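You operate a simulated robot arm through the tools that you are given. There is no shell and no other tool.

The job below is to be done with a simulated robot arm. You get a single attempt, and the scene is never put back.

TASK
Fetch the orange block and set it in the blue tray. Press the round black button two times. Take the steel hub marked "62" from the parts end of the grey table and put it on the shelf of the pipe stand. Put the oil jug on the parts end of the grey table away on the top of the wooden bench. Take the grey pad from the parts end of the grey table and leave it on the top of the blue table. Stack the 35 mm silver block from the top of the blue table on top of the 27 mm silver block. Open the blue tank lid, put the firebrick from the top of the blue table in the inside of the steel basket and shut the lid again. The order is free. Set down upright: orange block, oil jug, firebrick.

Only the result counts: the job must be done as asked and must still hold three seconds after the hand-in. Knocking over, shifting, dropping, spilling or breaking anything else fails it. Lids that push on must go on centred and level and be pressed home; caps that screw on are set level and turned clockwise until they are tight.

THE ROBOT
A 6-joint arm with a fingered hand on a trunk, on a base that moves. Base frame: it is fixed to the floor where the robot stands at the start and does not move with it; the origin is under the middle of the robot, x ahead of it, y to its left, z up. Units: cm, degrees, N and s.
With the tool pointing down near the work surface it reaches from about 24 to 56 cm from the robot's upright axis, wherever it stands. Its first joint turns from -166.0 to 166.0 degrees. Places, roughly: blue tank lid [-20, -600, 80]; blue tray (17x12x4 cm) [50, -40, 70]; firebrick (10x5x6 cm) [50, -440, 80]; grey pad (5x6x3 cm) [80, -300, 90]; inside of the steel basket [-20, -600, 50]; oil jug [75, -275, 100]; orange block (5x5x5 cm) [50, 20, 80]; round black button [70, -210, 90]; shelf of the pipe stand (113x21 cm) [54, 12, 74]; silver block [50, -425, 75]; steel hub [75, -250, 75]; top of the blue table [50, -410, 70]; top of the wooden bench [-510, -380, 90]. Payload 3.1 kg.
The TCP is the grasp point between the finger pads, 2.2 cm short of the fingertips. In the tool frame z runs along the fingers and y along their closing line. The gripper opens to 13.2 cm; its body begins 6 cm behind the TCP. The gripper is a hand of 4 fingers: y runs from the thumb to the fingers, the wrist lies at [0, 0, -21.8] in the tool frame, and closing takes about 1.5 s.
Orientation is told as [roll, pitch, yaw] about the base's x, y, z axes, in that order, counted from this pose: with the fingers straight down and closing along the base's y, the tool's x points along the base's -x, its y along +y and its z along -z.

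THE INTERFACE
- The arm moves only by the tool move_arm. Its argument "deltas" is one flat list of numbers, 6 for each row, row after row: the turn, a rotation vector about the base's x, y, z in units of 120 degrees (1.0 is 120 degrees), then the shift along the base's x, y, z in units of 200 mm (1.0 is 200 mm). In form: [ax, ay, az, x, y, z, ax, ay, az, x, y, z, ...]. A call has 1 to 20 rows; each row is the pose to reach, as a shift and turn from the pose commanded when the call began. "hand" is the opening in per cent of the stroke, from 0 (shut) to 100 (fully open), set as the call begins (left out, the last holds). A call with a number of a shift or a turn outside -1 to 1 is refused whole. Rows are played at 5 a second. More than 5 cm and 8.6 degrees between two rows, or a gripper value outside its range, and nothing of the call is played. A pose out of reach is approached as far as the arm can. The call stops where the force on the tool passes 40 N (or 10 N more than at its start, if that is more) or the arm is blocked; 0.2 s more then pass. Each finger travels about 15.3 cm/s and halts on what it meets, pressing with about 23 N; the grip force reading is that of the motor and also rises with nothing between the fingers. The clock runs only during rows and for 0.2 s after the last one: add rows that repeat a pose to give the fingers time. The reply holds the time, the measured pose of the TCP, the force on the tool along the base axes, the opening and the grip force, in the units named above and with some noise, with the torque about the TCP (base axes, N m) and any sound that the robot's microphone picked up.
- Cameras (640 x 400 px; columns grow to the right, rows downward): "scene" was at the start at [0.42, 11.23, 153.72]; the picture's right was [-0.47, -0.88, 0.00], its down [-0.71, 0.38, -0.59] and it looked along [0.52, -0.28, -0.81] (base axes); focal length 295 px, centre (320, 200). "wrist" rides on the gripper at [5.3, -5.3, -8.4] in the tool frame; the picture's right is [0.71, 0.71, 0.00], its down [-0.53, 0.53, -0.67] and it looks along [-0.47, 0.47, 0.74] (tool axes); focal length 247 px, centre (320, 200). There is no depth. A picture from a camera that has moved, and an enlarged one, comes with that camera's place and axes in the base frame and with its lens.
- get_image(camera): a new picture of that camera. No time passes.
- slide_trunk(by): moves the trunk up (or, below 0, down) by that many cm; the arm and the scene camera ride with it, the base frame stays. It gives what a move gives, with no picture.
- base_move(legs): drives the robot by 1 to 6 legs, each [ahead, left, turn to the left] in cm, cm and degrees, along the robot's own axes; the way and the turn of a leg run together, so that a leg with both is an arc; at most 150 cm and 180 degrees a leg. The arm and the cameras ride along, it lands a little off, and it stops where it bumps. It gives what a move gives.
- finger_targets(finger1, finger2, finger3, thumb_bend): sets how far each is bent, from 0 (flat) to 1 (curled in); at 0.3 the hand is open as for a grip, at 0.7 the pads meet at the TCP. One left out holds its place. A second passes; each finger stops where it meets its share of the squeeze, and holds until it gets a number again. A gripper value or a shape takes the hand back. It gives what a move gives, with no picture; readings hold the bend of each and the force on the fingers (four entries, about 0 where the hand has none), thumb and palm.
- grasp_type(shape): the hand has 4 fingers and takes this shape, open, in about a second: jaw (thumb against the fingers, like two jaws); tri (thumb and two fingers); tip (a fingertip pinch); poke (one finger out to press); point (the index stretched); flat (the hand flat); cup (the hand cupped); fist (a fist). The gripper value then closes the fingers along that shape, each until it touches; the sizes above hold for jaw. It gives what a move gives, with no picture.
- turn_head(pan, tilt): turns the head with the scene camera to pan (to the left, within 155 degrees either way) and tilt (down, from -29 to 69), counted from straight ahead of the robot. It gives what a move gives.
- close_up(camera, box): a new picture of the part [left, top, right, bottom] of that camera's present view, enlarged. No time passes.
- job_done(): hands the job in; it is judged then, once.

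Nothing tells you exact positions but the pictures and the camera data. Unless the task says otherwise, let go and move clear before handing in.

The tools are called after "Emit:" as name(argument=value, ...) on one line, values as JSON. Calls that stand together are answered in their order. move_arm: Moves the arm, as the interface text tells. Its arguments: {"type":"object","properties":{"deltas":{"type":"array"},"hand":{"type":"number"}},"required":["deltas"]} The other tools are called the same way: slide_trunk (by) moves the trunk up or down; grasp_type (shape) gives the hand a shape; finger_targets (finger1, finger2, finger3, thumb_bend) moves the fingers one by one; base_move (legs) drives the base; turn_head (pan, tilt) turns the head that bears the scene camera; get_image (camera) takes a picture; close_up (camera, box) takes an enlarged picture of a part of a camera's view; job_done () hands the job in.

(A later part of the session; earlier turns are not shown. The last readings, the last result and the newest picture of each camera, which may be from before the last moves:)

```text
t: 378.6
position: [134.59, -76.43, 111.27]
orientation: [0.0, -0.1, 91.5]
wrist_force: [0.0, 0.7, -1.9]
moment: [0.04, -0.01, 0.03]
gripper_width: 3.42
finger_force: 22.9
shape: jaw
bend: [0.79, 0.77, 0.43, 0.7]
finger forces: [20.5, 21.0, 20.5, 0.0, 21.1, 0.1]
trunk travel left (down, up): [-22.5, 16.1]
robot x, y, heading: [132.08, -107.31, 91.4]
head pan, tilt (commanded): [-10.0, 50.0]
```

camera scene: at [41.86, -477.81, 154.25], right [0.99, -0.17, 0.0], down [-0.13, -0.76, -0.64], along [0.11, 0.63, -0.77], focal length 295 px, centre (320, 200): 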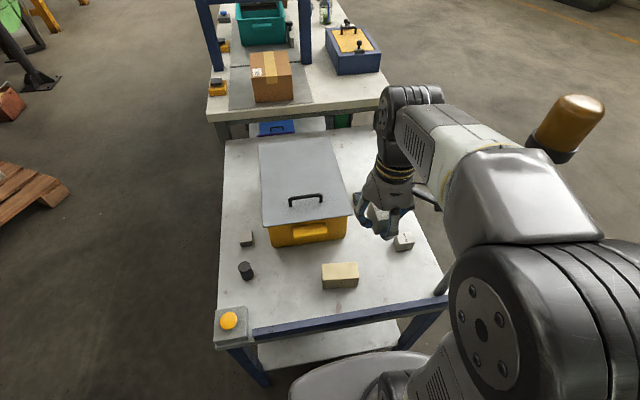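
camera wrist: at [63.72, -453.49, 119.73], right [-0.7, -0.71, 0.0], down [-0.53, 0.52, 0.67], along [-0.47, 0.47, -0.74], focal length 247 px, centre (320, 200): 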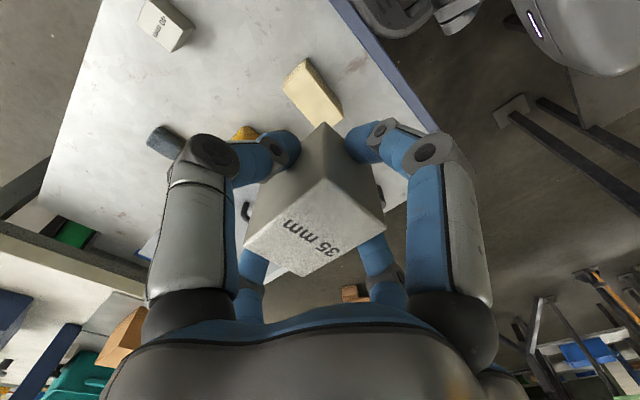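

Emit:
base_move(legs=[[2, 0, -1.4], [0, 100, 0], [0, 80, 0]])

Emit:
turn_head(pan=130, tilt=25)

Emit:
get_image(camera="scene")

Emit:
turn_head(pan=155, tilt=35)

Emit:
get_image(camera="scene")

```text
t: 388.1
position: [-46.05, -73.05, 111.35]
orientation: [-0.1, 0.0, 88.8]
wrist_force: [0.1, -0.5, -1.1]
moment: [0.01, -0.02, 0.0]
gripper_width: 3.43
finger_force: 23.3
shape: jaw
bend: [0.79, 0.77, 0.43, 0.7]
finger forces: [20.4, 21.0, 20.4, 0.0, 21.1, 0.1]
trunk travel left (down, up): [-22.5, 16.1]
robot x, y, heading: [-49.77, -104.17, 88.4]
head pan, tilt (commanded): [-10.0, 50.0]
```

```text
t: 390.4
position: [-45.91, -73.08, 111.37]
orientation: [0.0, 0.0, 88.8]
wrist_force: [0.5, -0.2, -2.3]
moment: [0.0, -0.01, 0.01]
gripper_width: 3.44
finger_force: 22.5
shape: jaw
bend: [0.79, 0.77, 0.43, 0.7]
finger forces: [20.4, 21.0, 20.5, 0.0, 21.0, 0.1]
trunk travel left (down, up): [-22.5, 16.1]
robot x, y, heading: [-49.31, -104.49, 88.9]
head pan, tilt (commanded): [130.0, 25.0]
```

```text
taken
camera scene: at [-71.81, -115.73, 158.0], right [-0.63, 0.78, 0.0], down [0.33, 0.26, -0.91], along [-0.71, -0.57, -0.42], focal length 295 px, centre (320, 200)
```

scene: 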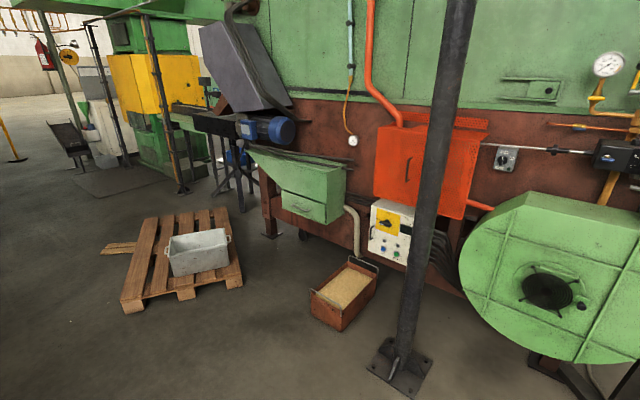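

```text
t: 391.2
position: [-45.83, -73.24, 111.42]
orientation: [0.0, 0.1, 88.9]
wrist_force: [-0.4, 0.2, -1.6]
moment: [-0.03, 0.01, 0.02]
gripper_width: 3.44
finger_force: 23.0
shape: jaw
bend: [0.79, 0.77, 0.43, 0.7]
finger forces: [20.4, 21.1, 20.5, 0.0, 21.1, 0.1]
trunk travel left (down, up): [-22.5, 16.1]
robot x, y, heading: [-49.79, -104.28, 88.8]
head pan, tilt (commanded): [154.7, 35.0]
```

```text
taken
camera scene: at [-68.57, -117.84, 156.43], right [-0.89, 0.45, 0.0], down [0.26, 0.51, -0.82], along [-0.37, -0.73, -0.57], focal length 295 px, centre (320, 200)
```

scene: 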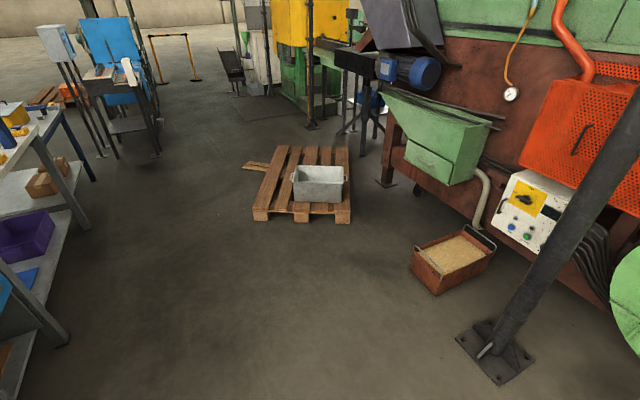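

The corridor is clear, and the tank lid still stands open in the distance. Turning to face +x and driving down the corridor.

Emit:
base_move(legs=[[0, 0, -89], [0, -120, 0], [0, -120, 0], [0, -60, 0]])

Emit:
turn_head(pan=-40, tilt=40)

Emit:
get_image(camera="scene")

```text
t: 409.6
position: [-14.74, -402.36, 111.41]
orientation: [0.0, 0.1, 1.0]
wrist_force: [0.5, -0.7, -1.6]
moment: [0.0, 0.0, -0.02]
gripper_width: 3.46
finger_force: 22.5
shape: jaw
bend: [0.79, 0.77, 0.43, 0.7]
finger forces: [20.0, 21.1, 20.3, 0.0, 21.1, 0.0]
trunk travel left (down, up): [-22.5, 16.1]
robot x, y, heading: [-45.85, -399.94, 1.0]
head pan, tilt (commanded): [154.7, 35.0]
```

```text
t: 412.4
position: [-14.64, -402.47, 111.31]
orientation: [0.0, 0.0, 1.1]
wrist_force: [0.3, 0.3, -2.5]
moment: [-0.01, 0.05, -0.01]
gripper_width: 3.43
finger_force: 23.4
shape: jaw
bend: [0.79, 0.77, 0.43, 0.7]
finger forces: [20.0, 21.0, 20.3, 0.0, 21.1, 0.0]
trunk travel left (down, up): [-22.5, 16.1]
robot x, y, heading: [-45.67, -399.96, 1.2]
head pan, tilt (commanded): [-40.0, 40.0]
```

```text
taken
camera scene: at [-45.54, -390.58, 155.67], right [-0.63, -0.78, 0.0], down [-0.5, 0.41, -0.77], along [0.59, -0.48, -0.64], focal length 295 px, centre (320, 200)
```

scene: 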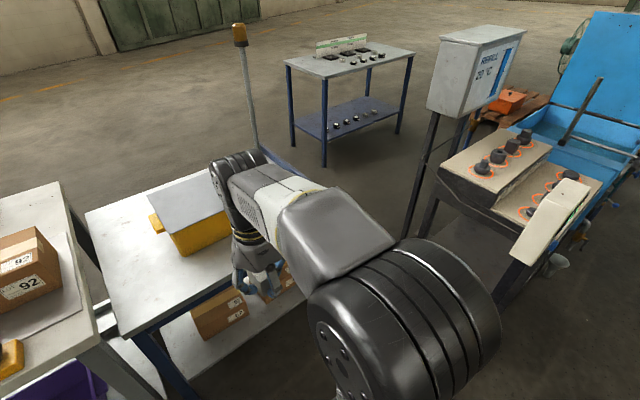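

Emit:
base_move(legs=[[0, -18, -1.1], [33, 0, 0]])

Emit:
turn_head(pan=-5, tilt=60)

Emit:
get_image(camera="scene")

Emit:
get_image(camera="wrist")

```text
t: 415.8
position: [19.35, -421.35, 111.31]
orientation: [0.1, 0.0, -0.3]
wrist_force: [0.9, -0.4, -2.1]
moment: [-0.01, 0.03, 0.01]
gripper_width: 3.44
finger_force: 23.1
shape: jaw
bend: [0.79, 0.77, 0.43, 0.7]
finger forces: [20.1, 21.0, 20.3, 0.0, 21.1, 0.1]
trunk travel left (down, up): [-22.5, 16.1]
robot x, y, heading: [-11.79, -418.03, -0.6]
head pan, tilt (commanded): [-40.0, 40.0]
```

```text
t: 416.8
position: [19.32, -421.3, 111.28]
orientation: [0.0, 0.0, -0.3]
wrist_force: [-1.0, 0.8, -2.3]
moment: [0.0, 0.02, 0.0]
gripper_width: 3.44
finger_force: 23.3
shape: jaw
bend: [0.79, 0.77, 0.43, 0.7]
finger forces: [20.2, 20.9, 20.4, 0.0, 21.0, 0.0]
trunk travel left (down, up): [-22.5, 16.1]
robot x, y, heading: [-11.61, -417.66, -0.1]
head pan, tilt (commanded): [-5.0, 60.0]
```

```text
taken
camera scene: at [-11.02, -403.91, 153.0], right [-0.09, -1.0, 0.0], down [-0.86, 0.08, -0.5], along [0.5, -0.05, -0.87], focal length 295 px, centre (320, 200)
```

scene: 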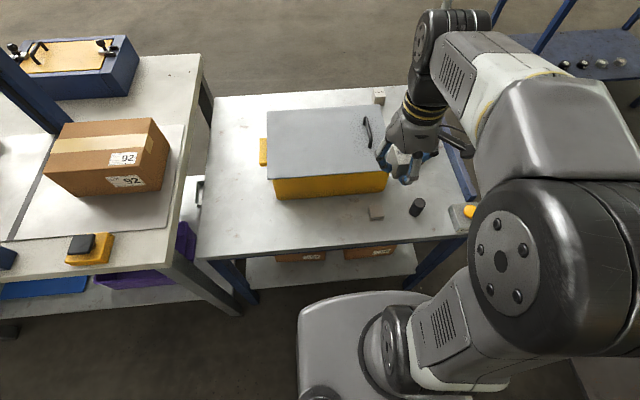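

```text
taken
camera wrist: at [14.1, -426.6, 119.72], right [-0.7, 0.71, 0.0], down [0.53, 0.52, 0.67], along [0.47, 0.47, -0.74], focal length 247 px, centre (320, 200)
```

wrist: 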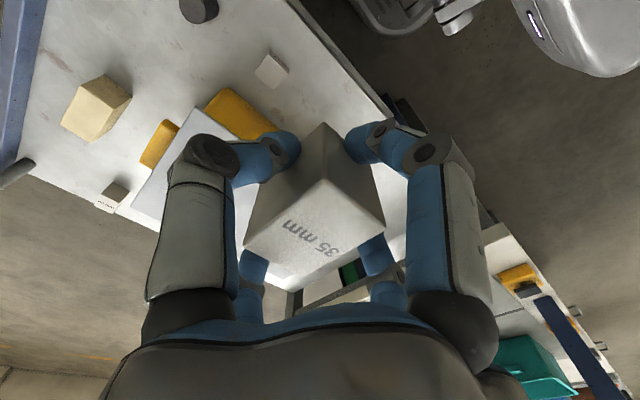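

The 27 mm block is right in front, at scene pixel (375, 213). Zooming for its exact position.

Emit:
close_up(camera="scene", box=[350, 185, 450, 245])

Emit:
close_up(camera="wrist", box=[180, 0, 340, 100])

```text
6.40 times, centred on (400, 215) of scene
camera zoom: at [-11.02, -403.91, 153.0], right [-0.09, -1.0, 0.0], down [-0.86, 0.08, -0.5], along [0.5, -0.05, -0.87], focal length 1887 px, centre (-192, 104)
```

zoom: 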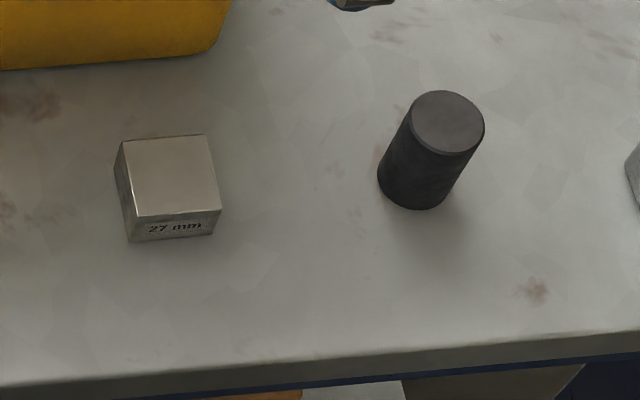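

```text
4.00 times, centred on (260, 50) of wrist
camera zoom: at [14.1, -426.6, 119.72], right [-0.7, 0.71, 0.0], down [0.53, 0.52, 0.67], along [0.47, 0.47, -0.74], focal length 988 px, centre (560, 800)
```

zoom: 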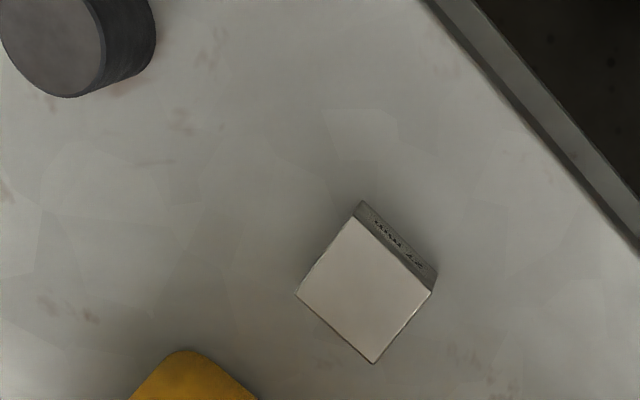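

The 27 mm block is at about (27.8, -424.5), top at about 76, with 5–7 cm clear of the case and the black cylinder. Moving the 35 mm block above it.

Emit:
move_arm(deltas=[0, 0, 0, 0.1, -0.05, -0.15, 0, 0, 0, 0.2, -0.1, -0.3, 0, 0, 0, 0.3, -0.14, -0.45, 0, 0, 0, 0.39, -0.17, -0.6, 0, 0, 0, 0.39, -0.17, -0.8, 0, 0, 0, 0.39, -0.17, -1.0, 0, 0, 0, 0.39, -0.17, -1.0])

Emit:
close_up(camera="scene", box=[320, 120, 480, 240])

Emit:
get_image(camera="wrist")

```text
t: 418.4
position: [27.59, -424.63, 90.95]
orientation: [-0.1, 0.0, -0.3]
wrist_force: [-0.8, 0.1, -2.3]
moment: [-0.01, 0.01, 0.03]
gripper_width: 3.42
finger_force: 23.1
shape: jaw
bend: [0.79, 0.77, 0.43, 0.7]
finger forces: [20.0, 21.0, 20.5, 0.1, 21.2, 0.0]
trunk travel left (down, up): [-22.5, 16.1]
robot x, y, heading: [-11.59, -418.12, -0.6]
head pan, tilt (commanded): [-5.0, 60.0]
```

```text
3.33 times, centred on (400, 180) of scene
camera zoom: at [-11.08, -403.89, 153.0], right [-0.09, -1.0, 0.0], down [-0.86, 0.08, -0.5], along [0.5, -0.05, -0.87], focal length 983 px, centre (53, 267)
```

zoom: 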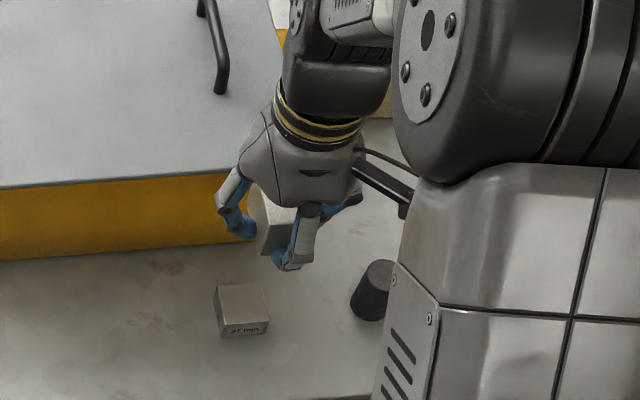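

```text
taken
camera wrist: at [22.23, -429.9, 99.3], right [-0.7, 0.71, 0.0], down [0.53, 0.52, 0.67], along [0.47, 0.47, -0.74], focal length 247 px, centre (320, 200)
```

wrist: 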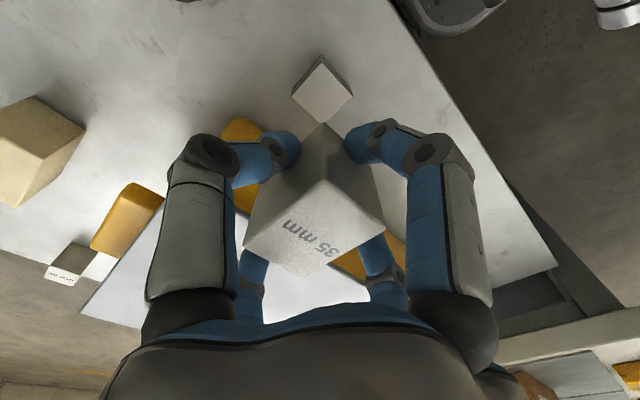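

Measuring the held block in the wrist view puts its centre 0.6 cm off the TCP in +x. I'll correct for that and descend to just above the 27 mm block.

Emit:
move_arm(deltas=[0, 0, 0, -0.027, 0.006, -0.1, 0, 0, 0, -0.027, 0.006, -0.2, 0, 0, 0, -0.027, 0.006, -0.3, 0, 0, 0, -0.027, 0.006, -0.4, 0, 0, 0, -0.027, 0.006, -0.47, 0, 0, 0, -0.027, 0.006, -0.52, 0, 0, 0, -0.027, 0.006, -0.52])

Emit:
close_up(camera="scene", box=[340, 160, 440, 235])

Emit:
get_image(camera="wrist")

```text
t: 420.0
position: [26.62, -424.46, 80.77]
orientation: [0.0, 0.0, -0.3]
wrist_force: [-0.8, 0.4, -1.5]
moment: [-0.01, -0.02, 0.02]
gripper_width: 3.43
finger_force: 23.3
shape: jaw
bend: [0.79, 0.77, 0.43, 0.7]
finger forces: [20.0, 21.0, 20.5, 0.1, 21.2, 0.1]
trunk travel left (down, up): [-22.5, 16.1]
robot x, y, heading: [-11.82, -418.03, -0.8]
head pan, tilt (commanded): [-5.0, 60.0]
```

```text
5.33 times, centred on (390, 198) of scene
camera zoom: at [-11.03, -403.9, 153.0], right [-0.09, -1.0, 0.0], down [-0.86, 0.08, -0.5], along [0.5, -0.05, -0.87], focal length 1572 px, centre (-53, 213)
```

zoom: 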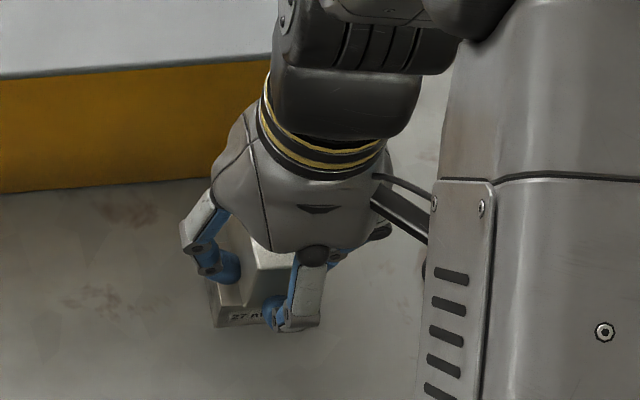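

```text
taken
camera wrist: at [21.33, -429.88, 89.22], right [-0.7, 0.71, 0.0], down [0.53, 0.52, 0.67], along [0.47, 0.47, -0.74], focal length 247 px, centre (320, 200)
```

wrist: 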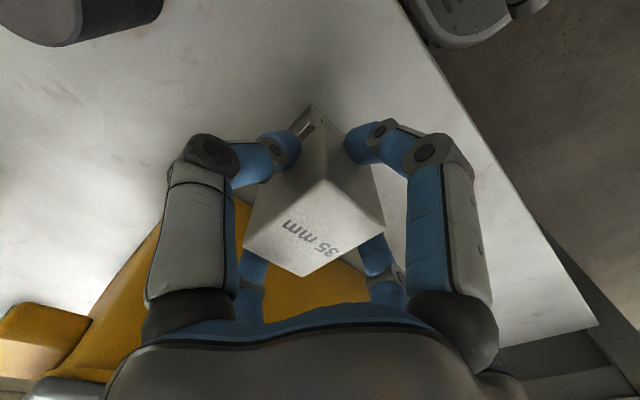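

Slight correction of +0.35 cm in x, then easing down until contact.

Emit:
move_arm(deltas=[0, 0, 0, 0.018, 0, 0, 0, 0, 0, 0.018, 0, -0.02, 0, 0, 0, 0.018, 0, -0.04, 0, 0, 0, 0.018, 0, -0.05])

Emit:
move_arm(deltas=[0, 0, 0, 0, 0, -0.01, 0, 0, 0, 0, 0, -0.015, 0, 0, 0, 0, 0, -0.015])

```text
t: 421.0
position: [26.96, -424.48, 79.94]
orientation: [0.0, -0.1, -0.3]
wrist_force: [-0.5, 0.2, -1.2]
moment: [-0.02, 0.05, -0.02]
gripper_width: 3.43
finger_force: 23.3
shape: jaw
bend: [0.79, 0.77, 0.43, 0.7]
finger forces: [20.0, 20.9, 20.4, 0.0, 21.2, 0.0]
trunk travel left (down, up): [-22.5, 16.1]
robot x, y, heading: [-11.73, -418.01, -0.2]
head pan, tilt (commanded): [-5.0, 60.0]
```

```text
t: 421.8
position: [26.94, -424.56, 79.58]
orientation: [0.0, -0.1, -0.3]
wrist_force: [0.3, 0.2, -2.7]
moment: [0.0, 0.01, -0.01]
gripper_width: 3.47
finger_force: 23.1
shape: jaw
bend: [0.79, 0.77, 0.43, 0.7]
finger forces: [20.0, 20.9, 20.4, 0.0, 21.2, 0.1]
trunk travel left (down, up): [-22.5, 16.1]
robot x, y, heading: [-11.91, -418.09, -0.3]
head pan, tilt (commanded): [-5.0, 60.0]
```

Emit:
move_arm(deltas=[0, 0, 0, 0, 0, -0.01, 0, 0, 0, 0, 0, -0.015, 0, 0, 0, 0, 0, -0.015])

Emit:
move_arm(deltas=[0, 0, 0, 0, 0, -0.005, 0, 0, 0, 0, 0, -0.01, 0, 0, 0, 0, 0, -0.01])

```text
t: 422.6
position: [26.9, -424.47, 79.35]
orientation: [0.0, 0.0, -0.3]
wrist_force: [0.7, 0.0, -1.3]
moment: [0.0, 0.03, 0.01]
gripper_width: 3.43
finger_force: 22.9
shape: jaw
bend: [0.79, 0.77, 0.43, 0.7]
finger forces: [20.0, 21.0, 20.4, 0.0, 21.1, 0.0]
trunk travel left (down, up): [-22.5, 16.1]
robot x, y, heading: [-11.88, -417.64, -0.6]
head pan, tilt (commanded): [-5.0, 60.0]
```

```text
t: 423.4
position: [27.05, -424.45, 79.17]
orientation: [0.0, 0.1, -0.3]
wrist_force: [-0.7, 0.3, -1.9]
moment: [-0.02, 0.03, 0.02]
gripper_width: 3.43
finger_force: 22.9
shape: jaw
bend: [0.79, 0.77, 0.43, 0.7]
finger forces: [20.1, 20.9, 20.4, 0.1, 21.2, 0.1]
trunk travel left (down, up): [-22.5, 16.1]
robot x, y, heading: [-11.61, -418.17, -0.3]
head pan, tilt (commanded): [-5.0, 60.0]
```

Emit:
move_arm(deltas=[0, 0, 0, 0, 0, -0.005, 0, 0, 0, 0, 0, -0.01, 0, 0, 0, 0, 0, -0.01])

Emit:
move_arm(deltas=[0, 0, 0, 0, 0, -0.005, 0, 0, 0, 0, 0, -0.01, 0, 0, 0, 0, 0, -0.01])

Emit:
get_image(camera="wrist")

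```text
t: 424.2
position: [26.98, -424.52, 79.11]
orientation: [-0.1, -0.1, -0.2]
wrist_force: [-1.5, 0.5, 6.8]
moment: [-0.02, 0.02, 0.0]
gripper_width: 3.46
finger_force: 23.1
shape: jaw
bend: [0.79, 0.77, 0.43, 0.7]
finger forces: [21.3, 21.7, 21.3, 0.0, 22.0, 0.0]
trunk travel left (down, up): [-22.5, 16.1]
robot x, y, heading: [-12.36, -418.26, -0.4]
head pan, tilt (commanded): [-5.0, 60.0]
```

```text
t: 425.0
position: [26.95, -424.44, 78.91]
orientation: [-0.1, -0.2, -0.3]
wrist_force: [0.7, -2.5, 27.9]
moment: [-0.06, -0.11, -0.01]
gripper_width: 3.51
finger_force: 23.2
shape: jaw
bend: [0.79, 0.78, 0.8, 0.7]
finger forces: [24.0, 26.1, 23.8, 0.0, 26.1, 0.1]
trunk travel left (down, up): [-22.5, 16.1]
robot x, y, heading: [-11.55, -417.69, -0.4]
head pan, tilt (commanded): [-5.0, 60.0]
```

```text
taken
camera wrist: at [21.65, -429.82, 87.24], right [-0.7, 0.71, 0.0], down [0.53, 0.52, 0.67], along [0.48, 0.47, -0.74], focal length 247 px, centre (320, 200)
```

wrist: 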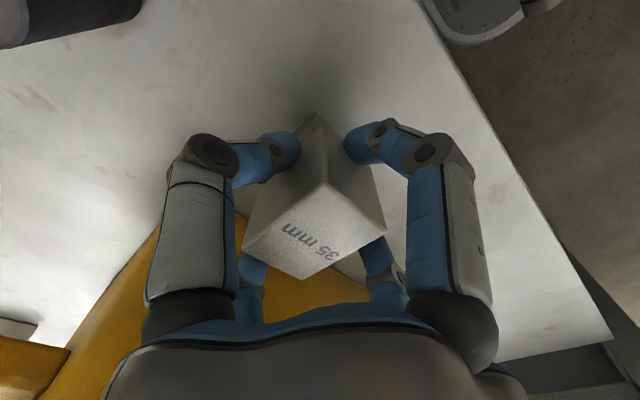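

Contact at about 79.1, so the block is seated on the 27 mm block. Relieving the pressure, then opening moderately.

Emit:
move_arm(deltas=[0, 0, 0, 0, 0, 0.005, 0, 0, 0, 0, 0, 0.009, 0, 0, 0, 0, 0, 0.009])

Emit:
move_arm(deltas=[0, 0, 0, 0, 0, 0, 0, 0, 0, 0, 0, 0, 0, 0, 0, 0, 0, 0, 0, 0, 0, 0, 0, 0, 0, 0, 0, 0, 0, 0, 0, 0, 0, 0, 0, 0], hand=55)

Emit:
get_image(camera="wrist")

Emit:
close_up(camera="scene", box=[340, 160, 440, 235])

```text
t: 425.8
position: [26.95, -424.46, 78.85]
orientation: [-0.1, 0.0, -0.3]
wrist_force: [1.9, -1.6, 17.7]
moment: [-0.06, -0.15, 0.04]
gripper_width: 3.54
finger_force: 22.5
shape: jaw
bend: [0.79, 0.77, 0.8, 0.7]
finger forces: [23.3, 24.5, 24.1, 0.0, 25.2, 0.0]
trunk travel left (down, up): [-22.5, 16.1]
robot x, y, heading: [-11.89, -418.24, -0.1]
head pan, tilt (commanded): [-5.0, 60.0]
```

```text
t: 427.2
position: [27.1, -424.44, 78.98]
orientation: [0.1, -0.1, -0.3]
wrist_force: [0.8, -0.6, -0.3]
moment: [-0.03, -0.04, 0.01]
gripper_width: 7.2
finger_force: 0.1
shape: jaw
bend: [0.34, 0.34, 0.34, 0.7]
finger forces: [0.0, 0.1, 0.0, 0.1, 0.1, 0.1]
trunk travel left (down, up): [-22.5, 16.1]
robot x, y, heading: [-11.72, -418.06, -0.6]
head pan, tilt (commanded): [-5.0, 60.0]
```

```text
taken
camera wrist: at [21.75, -429.84, 87.27], right [-0.7, 0.71, 0.0], down [0.53, 0.52, 0.67], along [0.47, 0.47, -0.74], focal length 247 px, centre (320, 200)
```

wrist: 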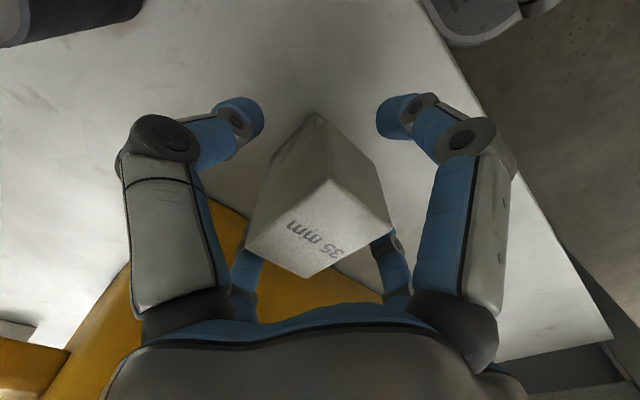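

```text
5.33 times, centred on (390, 198) of scene
camera zoom: at [-11.04, -403.9, 153.0], right [-0.09, -1.0, 0.0], down [-0.86, 0.08, -0.5], along [0.5, -0.05, -0.87], focal length 1572 px, centre (-53, 213)
```

zoom: 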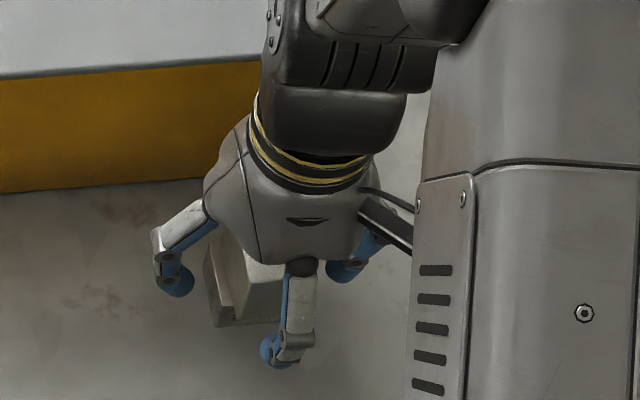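

The 35 mm block stands on the 27 mm block, with all finger forces at zero. Rising straight up slowly.

Emit:
move_arm(deltas=[0, 0, 0, 0, 0, 0.03, 0, 0, 0, 0, 0, 0.07, 0, 0, 0, 0, 0, 0.12, 0, 0, 0, 0, 0, 0.2, 0, 0, 0, 0, 0, 0.3, 0, 0, 0, 0, 0, 0.45, 0, 0, 0, -0.05, 0, 0.65, 0, 0, 0, -0.15, 0, 0.85])

Emit:
move_arm(deltas=[0, 0, 0, -0.15, 0.05, 0.15, 0, 0, 0, -0.3, 0.1, 0.3, 0, 0, 0, -0.35, 0.15, 0.5, 0, 0, 0, -0.35, 0.15, 0.7])

Emit:
close_up(camera="scene", box=[340, 160, 440, 235])

Emit:
get_image(camera="wrist")

```text
t: 429.0
position: [24.46, -424.44, 96.15]
orientation: [0.1, 0.0, -0.3]
wrist_force: [0.5, -0.3, 0.9]
moment: [0.02, 0.01, -0.01]
gripper_width: 7.21
finger_force: 0.1
shape: jaw
bend: [0.34, 0.34, 0.34, 0.7]
finger forces: [0.0, 0.0, 0.1, 0.0, 0.0, 0.0]
trunk travel left (down, up): [-22.5, 16.1]
robot x, y, heading: [-11.87, -417.87, -0.2]
head pan, tilt (commanded): [-5.0, 60.0]
```

```text
t: 430.0
position: [17.29, -421.75, 110.01]
orientation: [0.0, 0.2, -0.3]
wrist_force: [-0.5, 0.6, 0.1]
moment: [0.01, -0.03, 0.05]
gripper_width: 7.21
finger_force: 0.2
shape: jaw
bend: [0.34, 0.34, 0.34, 0.7]
finger forces: [0.1, 0.0, 0.0, 0.0, 0.1, 0.1]
trunk travel left (down, up): [-22.5, 16.1]
robot x, y, heading: [-11.63, -418.09, -0.5]
head pan, tilt (commanded): [-5.0, 60.0]
```

```text
5.33 times, centred on (390, 198) of scene
camera zoom: at [-11.04, -403.91, 153.0], right [-0.09, -1.0, 0.0], down [-0.86, 0.08, -0.5], along [0.5, -0.05, -0.87], focal length 1572 px, centre (-53, 213)
```

zoom: 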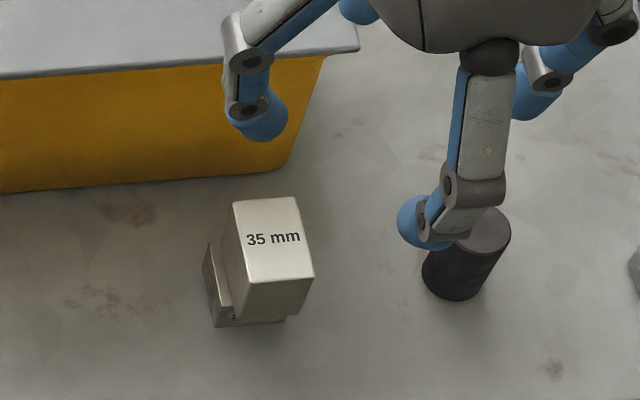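

```text
taken
camera wrist: at [12.01, -427.02, 118.49], right [-0.7, 0.71, 0.0], down [0.53, 0.52, 0.67], along [0.47, 0.47, -0.74], focal length 247 px, centre (320, 200)
```

wrist: 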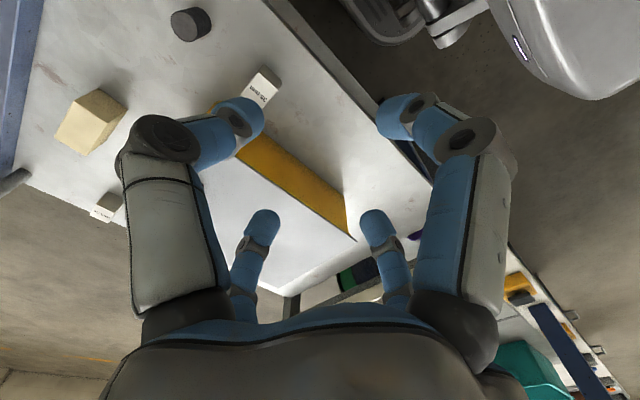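

Emit:
close_up(camera="wrist", box=[210, 50, 310, 130])

Emit:
turn_head(pan=-22, tilt=55)

Emit:
get_image(camera="scene")

```text
5.00 times, centred on (260, 90) of wrist
camera zoom: at [12.01, -427.02, 118.49], right [-0.7, 0.71, 0.0], down [0.53, 0.52, 0.67], along [0.47, 0.47, -0.74], focal length 1235 px, centre (620, 750)
```

zoom: 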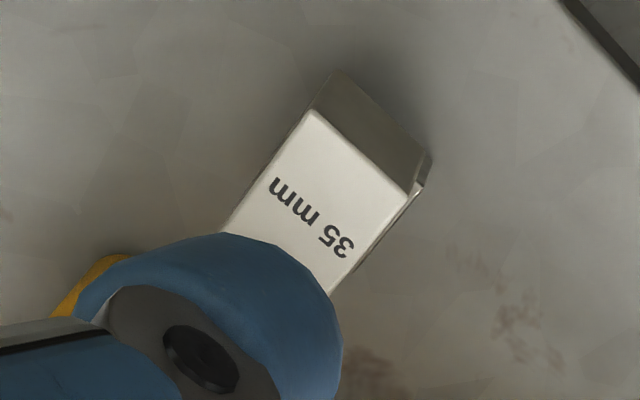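

```text
t: 430.8
position: [17.37, -421.6, 110.11]
orientation: [0.0, 0.0, -0.3]
wrist_force: [0.0, 0.5, -0.2]
moment: [0.03, -0.05, -0.02]
gripper_width: 7.23
finger_force: 0.1
shape: jaw
bend: [0.34, 0.34, 0.34, 0.7]
finger forces: [0.0, 0.1, 0.0, 0.0, 0.1, 0.0]
trunk travel left (down, up): [-22.5, 16.1]
robot x, y, heading: [-11.66, -418.14, -0.2]
head pan, tilt (commanded): [-22.0, 55.0]
```

```text
taken
camera scene: at [-11.02, -406.01, 153.6], right [-0.38, -0.92, 0.0], down [-0.76, 0.31, -0.57], along [0.53, -0.22, -0.82], focal length 295 px, centre (320, 200)
```

scene: 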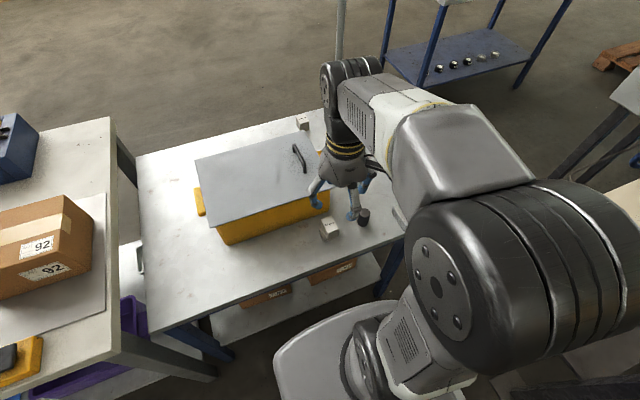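

The stack stands well. The firebrick is best reached from the table's left end, so I'll drive back round to there.

Emit:
base_move(legs=[[-34, 0, 0], [0, 110, 0], [0, 110, 0], [0, 98, 0]])

Emit:
base_move(legs=[[100, 0, 0], [85, 0, 0]])

```text
t: 448.2
position: [-14.45, -102.77, 110.05]
orientation: [-0.1, 0.0, 1.2]
wrist_force: [-0.7, 0.8, 0.7]
moment: [-0.01, -0.01, -0.02]
gripper_width: 7.2
finger_force: 0.1
shape: jaw
bend: [0.34, 0.34, 0.34, 0.7]
finger forces: [0.1, 0.0, 0.0, 0.0, 0.1, 0.1]
trunk travel left (down, up): [-22.5, 16.1]
robot x, y, heading: [-43.77, -99.6, 1.3]
head pan, tilt (commanded): [-22.0, 55.0]
```

```text
t: 457.5
position: [171.99, -97.33, 110.12]
orientation: [0.0, 0.0, 2.1]
wrist_force: [-1.0, -0.2, 0.5]
moment: [0.01, 0.03, -0.01]
gripper_width: 7.2
finger_force: 0.1
shape: jaw
bend: [0.34, 0.34, 0.34, 0.7]
finger forces: [0.1, 0.1, 0.1, 0.1, 0.1, 0.0]
trunk travel left (down, up): [-22.5, 16.1]
robot x, y, heading: [143.33, -94.97, 1.9]
head pan, tilt (commanded): [-22.0, 55.0]
```

Emit:
base_move(legs=[[0, 0, -1.9], [0, -135, 0], [0, -135, 0], [0, -138, 0]])

```text
t: 477.5
position: [183.06, -504.07, 110.05]
orientation: [0.0, 0.0, 1.7]
wrist_force: [-0.5, 0.9, -0.5]
moment: [0.0, 0.02, 0.03]
gripper_width: 7.24
finger_force: 0.0
shape: jaw
bend: [0.34, 0.34, 0.34, 0.7]
finger forces: [0.1, 0.1, 0.1, 0.0, 0.0, 0.0]
trunk travel left (down, up): [-22.5, 16.1]
robot x, y, heading: [153.7, -501.81, 1.6]
head pan, tilt (commanded): [-22.0, 55.0]
```

Emit:
base_move(legs=[[0, 0, -1.6], [-72, 0, 0], [0, 0, 90]])

Emit:
turn_head(pan=0, tilt=50)

Emit:
get_image(camera="scene")

```text
t: 485.7
position: [83.29, -471.93, 110.05]
orientation: [-0.1, 0.0, 89.4]
wrist_force: [0.7, -0.7, -0.6]
moment: [-0.03, 0.0, -0.02]
gripper_width: 7.23
finger_force: 0.2
shape: jaw
bend: [0.34, 0.34, 0.34, 0.7]
finger forces: [0.1, 0.0, 0.1, 0.0, 0.1, 0.0]
trunk travel left (down, up): [-22.5, 16.1]
robot x, y, heading: [79.73, -500.68, 89.3]
head pan, tilt (commanded): [-22.0, 55.0]
```

```text
t: 486.6
position: [83.35, -471.94, 110.1]
orientation: [-0.1, -0.1, 89.5]
wrist_force: [0.6, -0.5, -0.7]
moment: [0.02, 0.02, -0.01]
gripper_width: 7.2
finger_force: 0.1
shape: jaw
bend: [0.34, 0.34, 0.34, 0.7]
finger forces: [0.0, 0.0, 0.0, 0.1, 0.1, 0.1]
trunk travel left (down, up): [-22.5, 16.1]
robot x, y, heading: [79.06, -500.5, 89.2]
head pan, tilt (commanded): [0.0, 50.0]
```

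```text
taken
camera scene: at [64.62, -499.14, 154.25], right [1.0, -0.01, 0.0], down [-0.01, -0.77, -0.64], along [0.01, 0.64, -0.77], focal length 295 px, centre (320, 200)
```

scene: 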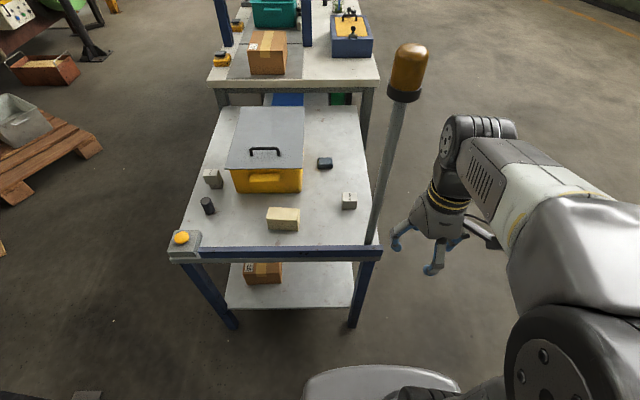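

Emit:
base_move(legs=[[0, 26, 0.7], [16, 0, 0]])

Emit:
turn_head(pan=-5, tilt=58)

Emit:
get_image(camera="scene")

Emit:
get_image(camera="wrist")

```text
t: 489.4
position: [57.37, -455.49, 109.99]
orientation: [0.0, 0.2, 90.5]
wrist_force: [0.1, 0.6, -0.1]
moment: [-0.02, 0.0, -0.02]
gripper_width: 7.21
finger_force: 0.1
shape: jaw
bend: [0.34, 0.34, 0.34, 0.7]
finger forces: [0.0, 0.1, 0.0, 0.1, 0.0, 0.1]
trunk travel left (down, up): [-22.5, 16.1]
robot x, y, heading: [53.99, -484.66, 90.3]
head pan, tilt (commanded): [0.0, 50.0]
```

```text
t: 490.1
position: [57.3, -455.51, 110.03]
orientation: [-0.2, 0.0, 90.3]
wrist_force: [0.3, -0.2, 0.6]
moment: [0.04, 0.0, 0.01]
gripper_width: 7.22
finger_force: 0.1
shape: jaw
bend: [0.34, 0.34, 0.34, 0.7]
finger forces: [0.0, 0.1, 0.0, 0.1, 0.0, 0.1]
trunk travel left (down, up): [-22.5, 16.1]
robot x, y, heading: [53.99, -484.69, 90.6]
head pan, tilt (commanded): [-5.0, 58.0]
```

```text
taken
camera scene: at [39.73, -483.92, 153.24], right [1.0, -0.08, 0.0], down [-0.07, -0.84, -0.53], along [0.04, 0.53, -0.85], focal length 295 px, centre (320, 200)
```

scene: 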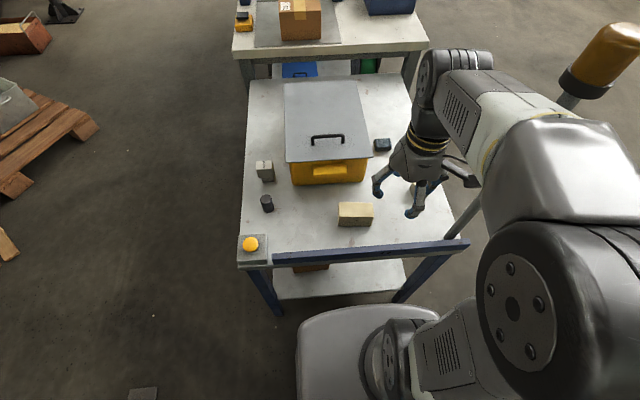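

```text
taken
camera wrist: at [62.75, -460.88, 118.46], right [-0.7, -0.71, 0.0], down [-0.53, 0.52, 0.67], along [-0.47, 0.47, -0.74], focal length 247 px, centre (320, 200)
```

wrist: 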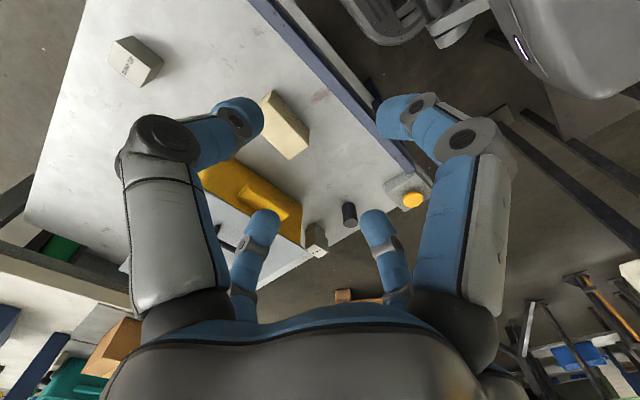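

Emit:
close_up(camera="scene", box=[310, 180, 400, 245])

Emit:
close_up(camera="wrist", box=[230, 70, 340, 180])

```text
6.15 times, centred on (355, 212) of scene
camera zoom: at [39.73, -483.92, 153.24], right [1.0, -0.08, 0.0], down [-0.07, -0.84, -0.53], along [0.04, 0.53, -0.85], focal length 1814 px, centre (105, 123)
```

zoom: 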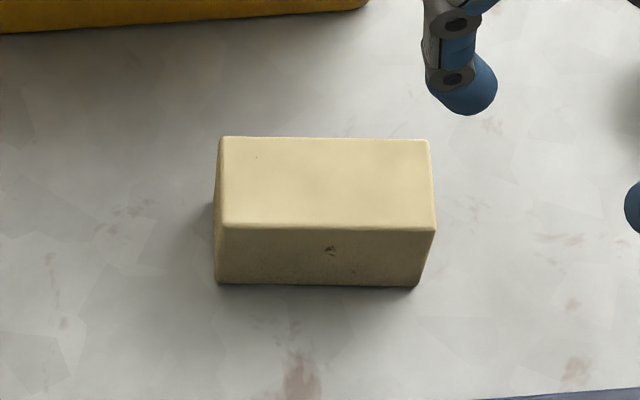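

```text
3.64 times, centred on (285, 125) of wrist
camera zoom: at [62.75, -460.88, 118.46], right [-0.7, -0.71, 0.0], down [-0.53, 0.52, 0.67], along [-0.47, 0.47, -0.74], focal length 898 px, centre (447, 473)
```

zoom: 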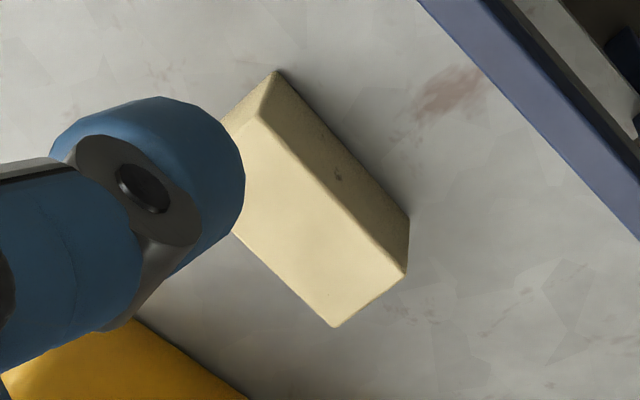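

The firebrick is at about (53.4, -441.7), 10 cm along x, turned about -5°, with its top at about 79. I'll shape the fingers (narrower across, fully open lengthwise) and move above it.

Emit:
grasp_type(shape="jaw")

Emit:
finger_targets(finger1=0.45, finger2=0.3, finger3=0.45, thumb_bend=0.3)

Emit:
move_arm(deltas=[0, 0, -0.011, -0.05, 0.17, -0.1, 0, 0, -0.022, -0.1, 0.34, -0.25, 0, 0, -0.033, -0.15, 0.51, -0.4, 0, 0, -0.044, -0.195, 0.69, -0.55, 0, 0, -0.044, -0.195, 0.69, -0.75, 0, 0, -0.044, -0.195, 0.69, -0.9, 0, 0, -0.044, -0.195, 0.69, -0.9])

Emit:
get_image(camera="wrist")

Emit:
close_up(camera="scene", box=[280, 130, 440, 250])

```text
t: 491.0
position: [57.3, -455.49, 110.1]
orientation: [-0.2, 0.1, 90.5]
wrist_force: [-0.1, 0.9, -0.6]
moment: [-0.01, 0.01, 0.01]
gripper_width: 13.18
finger_force: 0.0
shape: jaw
bend: [0.3, 0.3, 0.3, 0.3]
finger forces: [0.1, 0.0, 0.0, 0.0, 0.1, 0.0]
trunk travel left (down, up): [-22.5, 16.1]
robot x, y, heading: [53.9, -484.83, 90.4]
head pan, tilt (commanded): [-5.0, 58.0]
```

```text
t: 492.0
position: [57.19, -455.66, 110.08]
orientation: [0.0, 0.0, 90.4]
wrist_force: [-0.2, -0.1, -0.4]
moment: [0.01, 0.02, 0.0]
gripper_width: 7.24
finger_force: 0.1
shape: fingers
bend: [0.45, 0.3, 0.45, 0.3]
finger forces: [0.0, 0.0, 0.0, 0.2, 0.0, 0.0]
trunk travel left (down, up): [-22.5, 16.1]
robot x, y, heading: [53.78, -484.69, 90.3]
head pan, tilt (commanded): [-5.0, 58.0]
```

```text
t: 493.6
position: [53.59, -441.94, 91.85]
orientation: [-0.1, 0.1, 85.1]
wrist_force: [0.0, 0.6, 0.1]
moment: [-0.03, -0.02, 0.03]
gripper_width: 7.25
finger_force: 0.1
shape: fingers
bend: [0.45, 0.3, 0.45, 0.3]
finger forces: [0.0, 0.0, 0.0, 0.1, 0.0, 0.1]
trunk travel left (down, up): [-22.5, 16.1]
robot x, y, heading: [53.92, -484.69, 90.1]
head pan, tilt (commanded): [-5.0, 58.0]
```

```text
taken
camera wrist: at [58.6, -447.72, 100.22], right [-0.77, -0.64, 0.0], down [-0.48, 0.57, 0.67], along [-0.43, 0.51, -0.74], focal length 247 px, centre (320, 200)
```

wrist: 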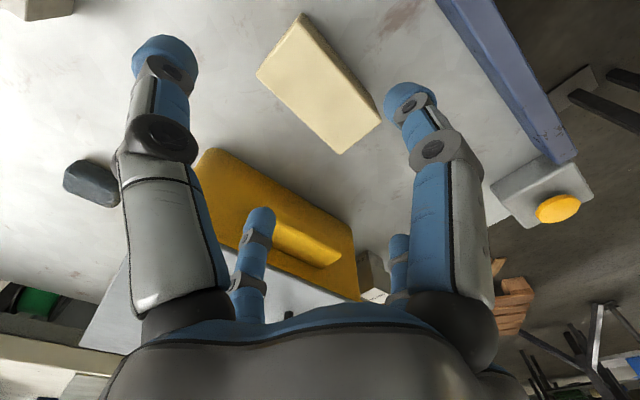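

```text
3.33 times, centred on (360, 190) of scene
camera zoom: at [39.74, -483.94, 153.24], right [1.0, -0.08, 0.0], down [-0.07, -0.84, -0.53], along [0.04, 0.53, -0.85], focal length 983 px, centre (187, 233)
```

zoom: 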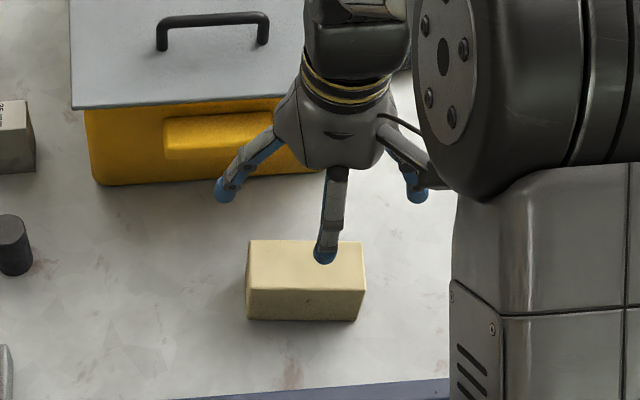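

The brick is centred under the hand, and the finger on the case side has about 3 cm clearance to the handle. Descending.

Emit:
move_arm(deltas=[0, 0, 0, 0, 0, -0.12, 0, 0, 0, 0, 0, -0.24, 0, 0, 0, 0, 0, -0.36, 0, 0, 0, 0, 0, -0.48, 0, 0, 0, 0, 0, -0.58, 0, 0, 0, 0, 0, -0.66, 0, 0, 0, 0, 0, -0.71, 0, 0, 0, 0, 0, -0.71])

Emit:
get_image(camera="wrist")

Emit:
close_up(camera="scene", box=[280, 130, 440, 250])

```text
t: 495.4
position: [53.42, -441.7, 77.85]
orientation: [0.0, -0.1, 85.1]
wrist_force: [0.0, -0.2, -0.6]
moment: [0.02, 0.01, -0.02]
gripper_width: 7.26
finger_force: 0.0
shape: fingers
bend: [0.45, 0.3, 0.45, 0.3]
finger forces: [0.1, 0.1, 0.1, 0.0, 0.0, 0.1]
trunk travel left (down, up): [-22.5, 16.1]
robot x, y, heading: [53.82, -484.39, 90.3]
head pan, tilt (commanded): [-5.0, 58.0]
```

```text
taken
camera wrist: at [58.33, -447.53, 86.14], right [-0.77, -0.64, 0.0], down [-0.48, 0.57, 0.67], along [-0.43, 0.51, -0.74], focal length 247 px, centre (320, 200)
```

wrist: 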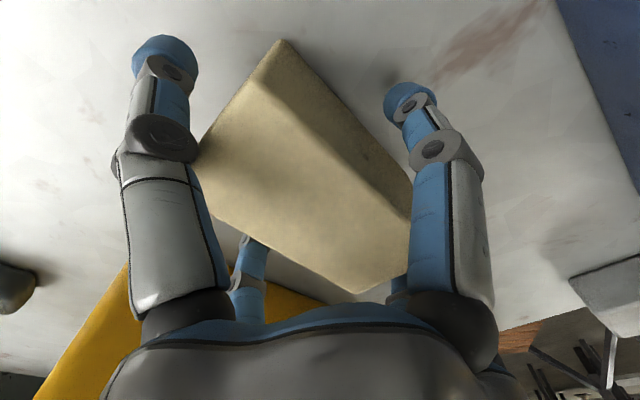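

```text
3.33 times, centred on (360, 190) of scene
camera zoom: at [39.73, -483.89, 153.23], right [1.0, -0.08, 0.0], down [-0.07, -0.85, -0.53], along [0.04, 0.53, -0.85], focal length 983 px, centre (187, 233)
```

zoom: 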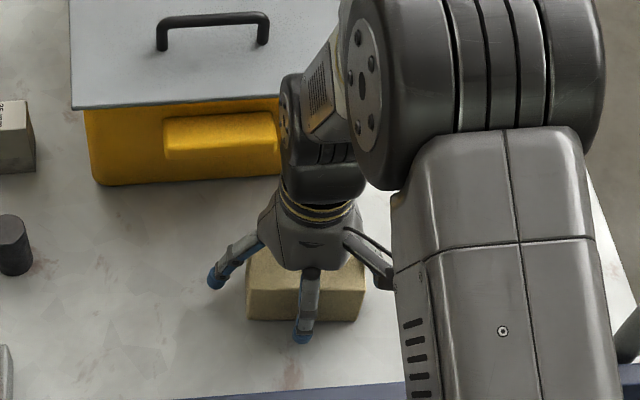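

Emit:
move_arm(deltas=[0, 0, 0, 0, 0, 0, 0, 0, 0, 0, 0, 0, 0, 0, 0, 0, 0, 0, 0, 0, 0, 0, 0, 0, 0, 0, 0, 0, 0, 0, 0, 0, 0, 0, 0, 0, 0, 0, 0, 0, 0, 0, 0, 0, 0, 0, 0, 0, 0, 0, 0, 0, 0, 0], hand=0)

Emit:
get_image(camera="wrist")

```text
t: 497.4
position: [53.47, -441.61, 77.81]
orientation: [-0.1, 0.0, 85.1]
wrist_force: [0.5, -0.7, 0.1]
moment: [-0.03, -0.01, 0.0]
gripper_width: 7.94
finger_force: 22.8
shape: jaw
bend: [0.42, 0.29, 0.78, 0.53]
finger forces: [20.4, 20.6, 20.2, 0.0, 21.6, 0.1]
trunk travel left (down, up): [-22.5, 16.1]
robot x, y, heading: [54.16, -484.3, 90.1]
head pan, tilt (commanded): [-5.0, 58.0]
```

```text
taken
camera wrist: at [58.33, -447.52, 86.15], right [-0.77, -0.64, 0.0], down [-0.48, 0.57, 0.67], along [-0.43, 0.51, -0.74], focal length 247 px, centre (320, 200)
```

wrist: 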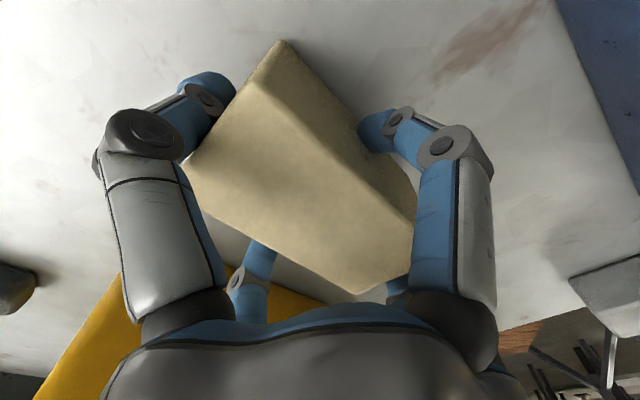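

The firebrick is held by all four fingers. Lifting and bringing it back in front of the robot.

Emit:
move_arm(deltas=[0, 0, 0, 0, 0, 0.05, 0, 0, 0, 0, 0, 0.2, 0, 0, 0, 0, 0, 0.4, 0, 0, 0, 0, 0, 0.6, 0, 0, 0, 0, -0.05, 0.8, 0, 0, 0, 0, -0.12, 1.0])

Emit:
move_arm(deltas=[0, 0, 0.01, 0, -0.15, 0.15, 0, 0, 0.02, 0, -0.3, 0.3, 0, 0, 0.03, 0.05, -0.45, 0.45, 0, 0, 0.044, 0.1, -0.58, 0.6])

Emit:
get_image(camera="wrist")

```text
t: 498.8
position: [53.79, -444.07, 97.89]
orientation: [0.0, 0.0, 85.1]
wrist_force: [-0.7, -0.1, -2.8]
moment: [0.02, 0.01, -0.04]
gripper_width: 7.91
finger_force: 23.2
shape: jaw
bend: [0.42, 0.29, 0.78, 0.53]
finger forces: [20.6, 20.6, 20.4, 0.1, 21.8, 0.0]
trunk travel left (down, up): [-22.5, 16.1]
robot x, y, heading: [54.0, -484.66, 90.4]
head pan, tilt (commanded): [-5.0, 58.0]
```

```text
t: 499.8
position: [55.41, -455.64, 109.53]
orientation: [0.0, 0.0, 90.4]
wrist_force: [0.4, 0.9, -2.9]
moment: [0.04, -0.03, -0.03]
gripper_width: 7.94
finger_force: 23.1
shape: jaw
bend: [0.42, 0.29, 0.78, 0.53]
finger forces: [20.4, 20.6, 20.4, 0.0, 21.7, 0.0]
trunk travel left (down, up): [-22.5, 16.1]
robot x, y, heading: [53.73, -484.27, 90.2]
head pan, tilt (commanded): [-5.0, 58.0]
```

```text
taken
camera wrist: at [60.97, -460.98, 117.94], right [-0.7, -0.71, 0.0], down [-0.53, 0.52, 0.67], along [-0.48, 0.47, -0.74], focal length 247 px, centre (320, 200)
```

wrist: 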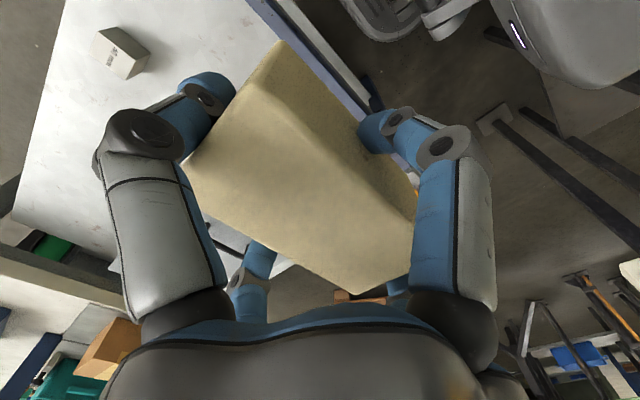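

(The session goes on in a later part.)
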